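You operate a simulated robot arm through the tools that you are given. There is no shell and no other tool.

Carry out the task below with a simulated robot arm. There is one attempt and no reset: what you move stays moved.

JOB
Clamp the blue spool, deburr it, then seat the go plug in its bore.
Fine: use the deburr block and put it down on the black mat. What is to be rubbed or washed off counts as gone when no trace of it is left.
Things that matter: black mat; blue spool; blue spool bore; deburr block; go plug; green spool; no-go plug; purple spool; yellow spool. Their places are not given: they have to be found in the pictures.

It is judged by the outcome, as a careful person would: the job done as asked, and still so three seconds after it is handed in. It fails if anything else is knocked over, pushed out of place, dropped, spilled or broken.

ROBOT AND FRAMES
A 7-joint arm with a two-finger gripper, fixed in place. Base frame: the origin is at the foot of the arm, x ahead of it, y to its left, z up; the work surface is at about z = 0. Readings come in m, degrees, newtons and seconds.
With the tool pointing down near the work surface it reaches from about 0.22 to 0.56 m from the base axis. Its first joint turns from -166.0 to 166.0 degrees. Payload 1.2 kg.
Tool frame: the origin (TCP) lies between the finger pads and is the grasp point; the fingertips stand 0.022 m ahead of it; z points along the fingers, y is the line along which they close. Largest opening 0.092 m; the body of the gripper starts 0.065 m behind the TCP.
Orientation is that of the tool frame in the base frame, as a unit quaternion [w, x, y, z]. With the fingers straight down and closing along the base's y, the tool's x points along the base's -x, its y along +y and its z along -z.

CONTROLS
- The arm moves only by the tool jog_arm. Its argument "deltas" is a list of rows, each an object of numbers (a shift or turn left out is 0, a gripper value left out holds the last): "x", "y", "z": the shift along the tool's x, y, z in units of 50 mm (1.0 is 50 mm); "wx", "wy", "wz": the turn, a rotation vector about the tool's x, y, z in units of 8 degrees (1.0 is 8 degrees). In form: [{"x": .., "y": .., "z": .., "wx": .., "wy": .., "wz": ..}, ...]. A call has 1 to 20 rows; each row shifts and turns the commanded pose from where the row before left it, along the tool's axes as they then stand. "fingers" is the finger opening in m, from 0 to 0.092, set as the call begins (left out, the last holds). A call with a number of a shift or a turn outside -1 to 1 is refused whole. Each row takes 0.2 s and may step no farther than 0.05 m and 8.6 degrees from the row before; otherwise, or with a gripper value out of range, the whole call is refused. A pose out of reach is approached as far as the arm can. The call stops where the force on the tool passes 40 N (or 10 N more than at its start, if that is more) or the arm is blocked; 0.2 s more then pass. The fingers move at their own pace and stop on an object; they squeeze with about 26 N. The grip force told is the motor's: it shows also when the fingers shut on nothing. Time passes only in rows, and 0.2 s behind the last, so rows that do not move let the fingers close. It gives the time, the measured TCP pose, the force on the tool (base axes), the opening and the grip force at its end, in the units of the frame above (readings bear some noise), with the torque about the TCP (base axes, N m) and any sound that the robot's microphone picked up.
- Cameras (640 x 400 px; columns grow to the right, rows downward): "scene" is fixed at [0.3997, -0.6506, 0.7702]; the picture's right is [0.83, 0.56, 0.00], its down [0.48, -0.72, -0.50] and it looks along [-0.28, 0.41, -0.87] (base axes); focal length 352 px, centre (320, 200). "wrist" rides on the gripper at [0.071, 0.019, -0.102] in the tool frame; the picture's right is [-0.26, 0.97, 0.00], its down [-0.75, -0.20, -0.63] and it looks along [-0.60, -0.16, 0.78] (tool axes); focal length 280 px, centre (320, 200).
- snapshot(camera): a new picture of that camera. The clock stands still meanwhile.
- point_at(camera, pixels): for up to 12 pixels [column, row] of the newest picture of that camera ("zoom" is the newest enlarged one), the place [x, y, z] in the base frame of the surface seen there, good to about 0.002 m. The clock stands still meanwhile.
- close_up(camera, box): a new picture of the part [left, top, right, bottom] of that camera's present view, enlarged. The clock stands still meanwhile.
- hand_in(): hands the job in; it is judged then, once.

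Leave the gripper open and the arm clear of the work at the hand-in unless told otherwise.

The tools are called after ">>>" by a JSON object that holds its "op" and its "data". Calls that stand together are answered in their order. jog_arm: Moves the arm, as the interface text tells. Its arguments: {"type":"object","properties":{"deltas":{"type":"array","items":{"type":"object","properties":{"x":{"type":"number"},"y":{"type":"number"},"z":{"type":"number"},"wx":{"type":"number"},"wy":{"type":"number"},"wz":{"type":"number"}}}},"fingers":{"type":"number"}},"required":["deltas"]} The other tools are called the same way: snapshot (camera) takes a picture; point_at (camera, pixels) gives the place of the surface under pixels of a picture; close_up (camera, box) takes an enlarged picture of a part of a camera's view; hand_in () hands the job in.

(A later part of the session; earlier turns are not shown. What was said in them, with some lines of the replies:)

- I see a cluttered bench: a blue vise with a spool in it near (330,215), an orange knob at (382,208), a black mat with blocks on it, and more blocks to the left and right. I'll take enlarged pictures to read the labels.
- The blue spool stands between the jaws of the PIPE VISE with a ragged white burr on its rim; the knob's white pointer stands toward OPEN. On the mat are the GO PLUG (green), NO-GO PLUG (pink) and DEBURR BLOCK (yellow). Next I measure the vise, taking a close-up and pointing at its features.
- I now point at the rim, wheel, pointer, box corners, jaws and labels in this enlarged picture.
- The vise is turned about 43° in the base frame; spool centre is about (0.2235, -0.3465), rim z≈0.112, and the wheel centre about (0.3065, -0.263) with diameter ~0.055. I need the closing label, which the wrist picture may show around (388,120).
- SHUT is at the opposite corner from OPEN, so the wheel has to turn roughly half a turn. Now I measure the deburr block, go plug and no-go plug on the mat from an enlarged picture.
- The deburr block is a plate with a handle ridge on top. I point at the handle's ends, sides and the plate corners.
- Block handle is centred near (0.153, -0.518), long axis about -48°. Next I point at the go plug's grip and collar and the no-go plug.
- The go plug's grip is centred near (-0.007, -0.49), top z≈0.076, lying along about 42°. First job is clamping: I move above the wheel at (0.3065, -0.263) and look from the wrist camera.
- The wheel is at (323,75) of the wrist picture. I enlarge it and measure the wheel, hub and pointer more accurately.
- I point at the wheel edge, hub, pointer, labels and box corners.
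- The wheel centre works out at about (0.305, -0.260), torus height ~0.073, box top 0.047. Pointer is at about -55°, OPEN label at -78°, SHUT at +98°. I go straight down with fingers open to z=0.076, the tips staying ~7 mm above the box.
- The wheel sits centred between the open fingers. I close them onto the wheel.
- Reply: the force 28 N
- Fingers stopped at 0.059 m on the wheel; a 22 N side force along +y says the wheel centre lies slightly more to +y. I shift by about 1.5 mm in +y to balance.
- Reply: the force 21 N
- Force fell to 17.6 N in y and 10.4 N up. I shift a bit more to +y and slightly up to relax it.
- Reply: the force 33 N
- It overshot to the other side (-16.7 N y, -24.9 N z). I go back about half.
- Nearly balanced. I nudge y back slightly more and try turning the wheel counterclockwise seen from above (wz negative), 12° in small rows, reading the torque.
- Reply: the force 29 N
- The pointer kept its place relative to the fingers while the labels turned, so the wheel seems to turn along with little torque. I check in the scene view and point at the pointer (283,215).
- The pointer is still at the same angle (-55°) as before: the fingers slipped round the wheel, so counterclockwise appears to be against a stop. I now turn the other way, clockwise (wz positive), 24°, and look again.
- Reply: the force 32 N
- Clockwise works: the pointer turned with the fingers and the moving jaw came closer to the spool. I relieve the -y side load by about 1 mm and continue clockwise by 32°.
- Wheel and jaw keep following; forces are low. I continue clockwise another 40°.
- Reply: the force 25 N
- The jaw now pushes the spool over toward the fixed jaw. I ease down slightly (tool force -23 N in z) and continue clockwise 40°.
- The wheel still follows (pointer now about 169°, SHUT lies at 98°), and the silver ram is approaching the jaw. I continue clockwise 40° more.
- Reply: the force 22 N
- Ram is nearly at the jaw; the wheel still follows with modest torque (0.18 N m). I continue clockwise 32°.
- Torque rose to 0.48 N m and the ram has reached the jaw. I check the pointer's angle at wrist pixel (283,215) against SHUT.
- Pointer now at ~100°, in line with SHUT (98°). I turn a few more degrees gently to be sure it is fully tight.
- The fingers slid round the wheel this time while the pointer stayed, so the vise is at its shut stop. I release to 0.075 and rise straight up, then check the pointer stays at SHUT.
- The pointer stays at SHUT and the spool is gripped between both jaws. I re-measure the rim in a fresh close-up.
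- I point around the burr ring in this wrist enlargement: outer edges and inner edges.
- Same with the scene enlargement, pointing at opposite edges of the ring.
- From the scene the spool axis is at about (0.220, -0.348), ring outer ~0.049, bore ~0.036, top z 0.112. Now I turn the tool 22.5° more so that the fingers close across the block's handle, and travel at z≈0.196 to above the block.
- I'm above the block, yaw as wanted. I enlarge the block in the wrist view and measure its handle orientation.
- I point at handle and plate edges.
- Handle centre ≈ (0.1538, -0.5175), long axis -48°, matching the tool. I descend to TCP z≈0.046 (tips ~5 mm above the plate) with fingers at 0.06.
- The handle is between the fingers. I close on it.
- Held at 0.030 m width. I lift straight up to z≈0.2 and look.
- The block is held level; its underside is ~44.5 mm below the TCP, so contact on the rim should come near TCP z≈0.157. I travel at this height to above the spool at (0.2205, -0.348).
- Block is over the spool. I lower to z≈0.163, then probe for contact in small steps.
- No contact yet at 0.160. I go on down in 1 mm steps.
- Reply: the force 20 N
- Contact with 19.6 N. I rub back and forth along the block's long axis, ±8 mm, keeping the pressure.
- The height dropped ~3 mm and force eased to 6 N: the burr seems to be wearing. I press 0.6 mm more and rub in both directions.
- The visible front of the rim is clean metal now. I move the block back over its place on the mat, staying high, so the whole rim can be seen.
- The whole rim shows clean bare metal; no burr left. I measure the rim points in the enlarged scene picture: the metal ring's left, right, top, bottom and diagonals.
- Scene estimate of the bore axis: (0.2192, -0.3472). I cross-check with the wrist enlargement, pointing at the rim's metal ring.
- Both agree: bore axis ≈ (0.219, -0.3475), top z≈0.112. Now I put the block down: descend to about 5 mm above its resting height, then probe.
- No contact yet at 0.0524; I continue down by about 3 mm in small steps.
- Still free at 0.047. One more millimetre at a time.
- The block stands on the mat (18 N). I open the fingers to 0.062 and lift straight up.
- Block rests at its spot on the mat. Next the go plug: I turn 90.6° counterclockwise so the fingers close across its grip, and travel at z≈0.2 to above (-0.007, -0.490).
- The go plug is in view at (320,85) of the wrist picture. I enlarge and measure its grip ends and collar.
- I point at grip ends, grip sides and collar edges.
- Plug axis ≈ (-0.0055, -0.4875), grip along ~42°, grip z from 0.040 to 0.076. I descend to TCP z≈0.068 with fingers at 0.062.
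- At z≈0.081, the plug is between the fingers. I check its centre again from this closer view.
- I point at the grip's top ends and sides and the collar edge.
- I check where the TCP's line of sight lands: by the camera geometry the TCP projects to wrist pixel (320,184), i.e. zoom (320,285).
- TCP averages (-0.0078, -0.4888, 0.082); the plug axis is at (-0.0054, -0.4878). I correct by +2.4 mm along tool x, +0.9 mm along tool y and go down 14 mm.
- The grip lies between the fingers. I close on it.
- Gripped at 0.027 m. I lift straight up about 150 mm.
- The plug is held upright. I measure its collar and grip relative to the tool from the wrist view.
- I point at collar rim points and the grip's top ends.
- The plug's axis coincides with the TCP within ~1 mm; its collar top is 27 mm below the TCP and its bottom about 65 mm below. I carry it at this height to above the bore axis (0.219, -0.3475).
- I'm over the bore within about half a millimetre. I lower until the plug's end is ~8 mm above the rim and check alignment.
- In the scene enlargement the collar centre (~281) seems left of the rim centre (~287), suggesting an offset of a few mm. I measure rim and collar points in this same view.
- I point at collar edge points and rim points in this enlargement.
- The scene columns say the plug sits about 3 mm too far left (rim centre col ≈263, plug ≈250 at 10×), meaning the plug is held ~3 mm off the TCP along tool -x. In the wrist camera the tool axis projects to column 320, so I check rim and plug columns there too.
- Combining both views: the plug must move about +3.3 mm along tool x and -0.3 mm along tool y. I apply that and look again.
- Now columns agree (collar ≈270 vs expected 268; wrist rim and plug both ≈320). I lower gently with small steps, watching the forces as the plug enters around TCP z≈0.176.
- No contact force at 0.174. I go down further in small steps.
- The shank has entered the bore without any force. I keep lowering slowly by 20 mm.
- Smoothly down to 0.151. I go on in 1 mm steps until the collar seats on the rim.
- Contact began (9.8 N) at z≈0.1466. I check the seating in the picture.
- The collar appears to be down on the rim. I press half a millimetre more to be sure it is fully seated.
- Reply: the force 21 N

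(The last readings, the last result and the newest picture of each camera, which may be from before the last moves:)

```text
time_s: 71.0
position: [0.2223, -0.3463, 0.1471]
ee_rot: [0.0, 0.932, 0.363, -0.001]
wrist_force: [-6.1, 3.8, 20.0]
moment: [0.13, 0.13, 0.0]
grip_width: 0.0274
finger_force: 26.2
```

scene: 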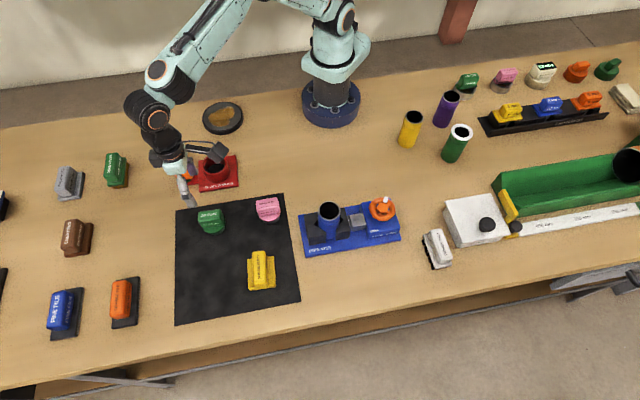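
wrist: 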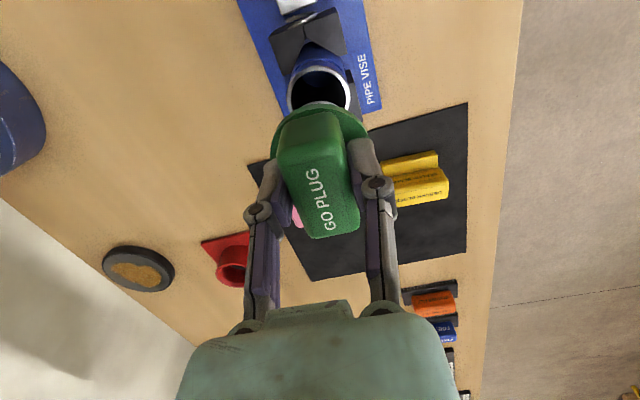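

Force rose to 20 N with no further travel: it is seated. I relax the push, open the fingers to 0.06 and rise straight up.

>>> {"op": "jog_arm", "data": {"deltas": [{"z": -0.015}, {}, {}, {}], "fingers": 0.06}}

>>> {"op": "jog_arm", "data": {"deltas": [{"z": -0.3}, {"z": -0.6}, {"z": -0.9}, {"z": -0.9}, {}]}}

>>> {"op": "close_up", "data": {"camera": "scene", "box": [295, 165, 405, 255]}}

>>> {"op": "snapshot", "data": {"camera": "scene"}}

```text
time_s: 72.0
position: [0.222, -0.3462, 0.1458]
ee_rot: [0.0, 0.932, 0.362, 0.0]
wrist_force: [-0.5, 0.2, -0.1]
moment: [-0.01, 0.02, 0.0]
grip_width: 0.06
finger_force: 0.0
```

```text
time_s: 73.2
position: [0.2223, -0.3466, 0.2814]
ee_rot: [0.0, 0.932, 0.362, 0.0]
wrist_force: [-0.1, 0.4, 0.2]
moment: [-0.01, -0.03, 0.0]
grip_width: 0.0602
finger_force: 0.1
```

```text
4.44 times, centred on (350, 210) of scene
```

zoom: 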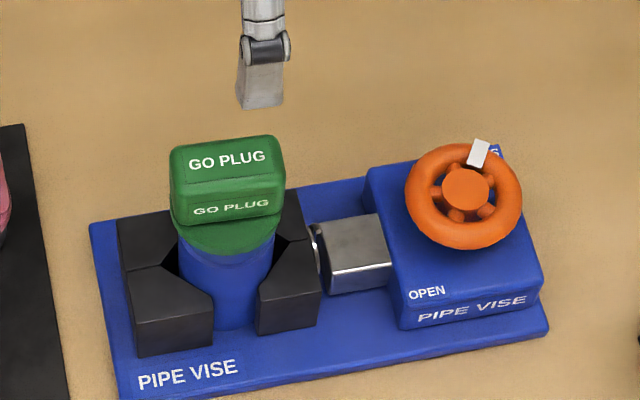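

```text
taken
```

scene: 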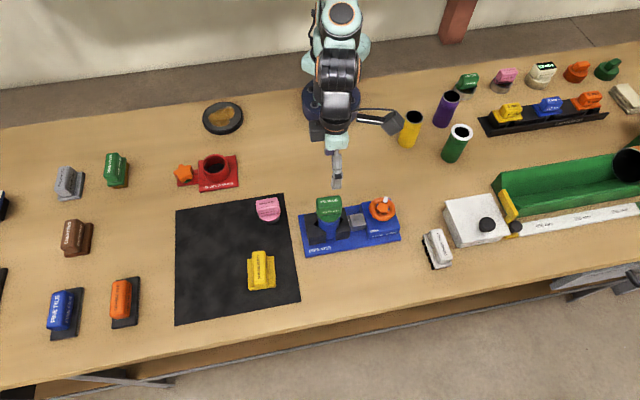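

The plug sits in the bore and the vise still points to SHUT. I zoom in on the collar to check it is flush and level.

>>> {"op": "close_up", "data": {"camera": "scene", "box": [310, 188, 350, 228]}}

>>> {"op": "snapshot", "data": {"camera": "wrist"}}

```text
10.00 times, centred on (330, 208) of scene
```

zoom: 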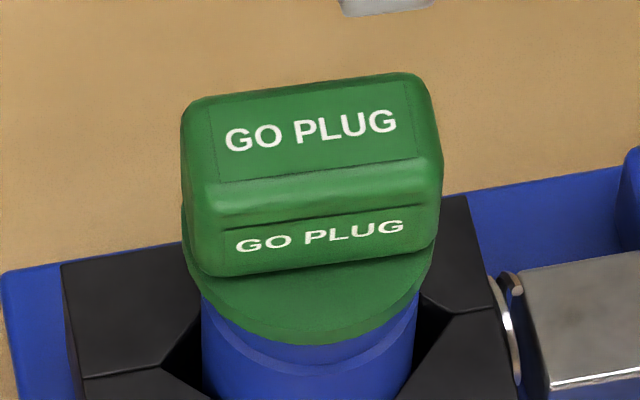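

```text
taken
```

wrist: 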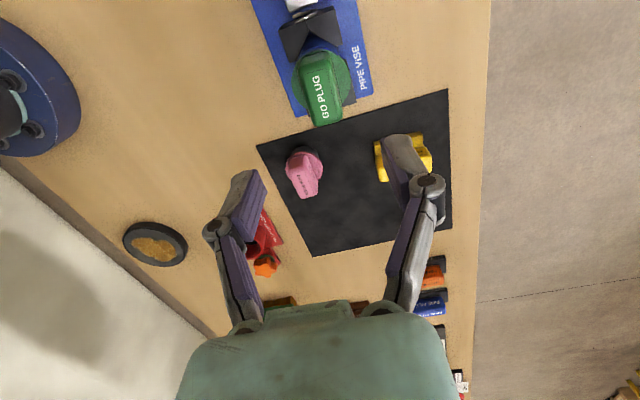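

I check heights of collar and grip top for levelness, and the deburr block's place on the mat.

>>> {"op": "point_at", "data": {"camera": "zoom", "pixels": [[215, 120], [410, 95], [225, 180], [410, 155], [310, 140], [190, 260], [250, 310], [310, 325], [380, 305], [425, 265]]}}

>>> {"op": "close_up", "data": {"camera": "scene", "box": [165, 185, 305, 325]}}

```text
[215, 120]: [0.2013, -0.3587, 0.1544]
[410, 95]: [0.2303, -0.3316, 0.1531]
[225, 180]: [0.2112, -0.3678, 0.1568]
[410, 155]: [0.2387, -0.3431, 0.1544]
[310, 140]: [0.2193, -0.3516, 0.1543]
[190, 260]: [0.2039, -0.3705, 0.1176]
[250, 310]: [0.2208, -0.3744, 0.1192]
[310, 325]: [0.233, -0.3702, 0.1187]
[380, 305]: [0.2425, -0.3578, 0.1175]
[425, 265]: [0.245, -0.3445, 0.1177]
```

```text
2.86 times, centred on (235, 255) of scene
```

zoom: 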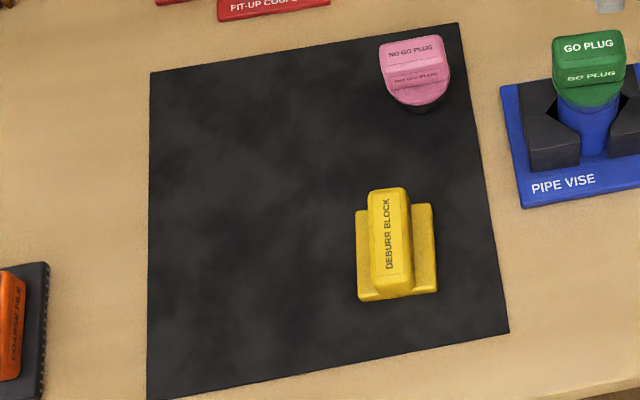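

Collar top reads 0.118 all round (level, collar resting on the rim at 0.112), the block lies on the mat where it was. I raise the arm and move it clear, opening the gripper.

>>> {"op": "jog_arm", "data": {"deltas": [{"z": -0.8}, {"x": 0.18, "y": -0.65}, {"x": 0.18, "y": -0.65}, {}, {}, {}, {}], "fingers": 0.092}}

>>> {"op": "snapshot", "data": {"camera": "scene"}}

>>> {"op": "close_up", "data": {"camera": "scene", "box": [295, 165, 405, 255]}}

```text
time_s: 74.8
position: [0.1908, -0.2849, 0.3219]
ee_rot: [0.0, 0.932, 0.363, 0.001]
wrist_force: [1.2, 0.0, -0.5]
moment: [-0.05, -0.02, 0.01]
grip_width: 0.092
finger_force: 0.0
```

```text
taken
```

scene: 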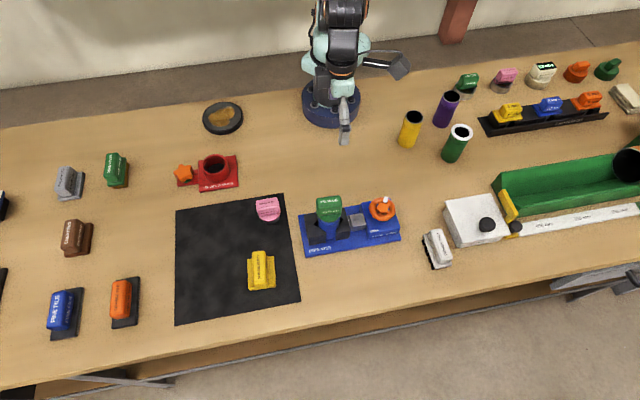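

```text
4.44 times, centred on (350, 210) of scene
```

zoom: 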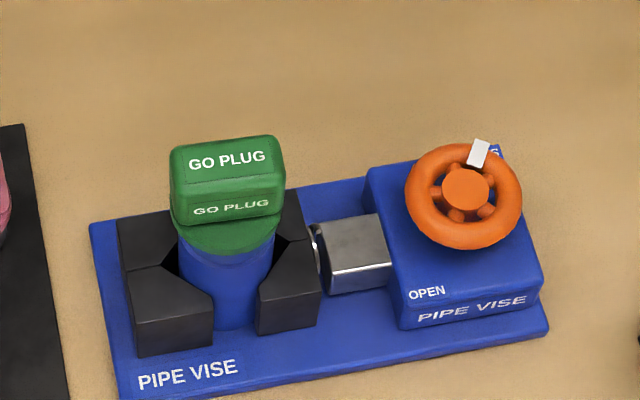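

The vise is shut on the blue spool, the rim is clean, and the go plug is seated. The deburr block is back on the mat, nothing else has moved, and the arm is clear with the gripper open. I hand the job in.

>>> {"op": "hand_in", "data": {}}

```text
The job is handed in.
```

The job is done and handed in; I have not seen a verdict on it.

- **Clamp:** I turned the vise wheel clockwise until it stopped, with its pointer at SHUT. The jaws hold the blue spool, and the pointer stayed there after I let go.
- **Deburr:** I rubbed the rim with the deburr block until the pictures showed bare metal all round with no white burr left. The block is back on the black mat where it started.
- **Go plug:** The plug slid into the bore with almost no side force. Its collar rests level on the rim and would not go further at about 20 N of push.

In the last pictures nothing else had moved, and the arm was clear with the gripper fully open.
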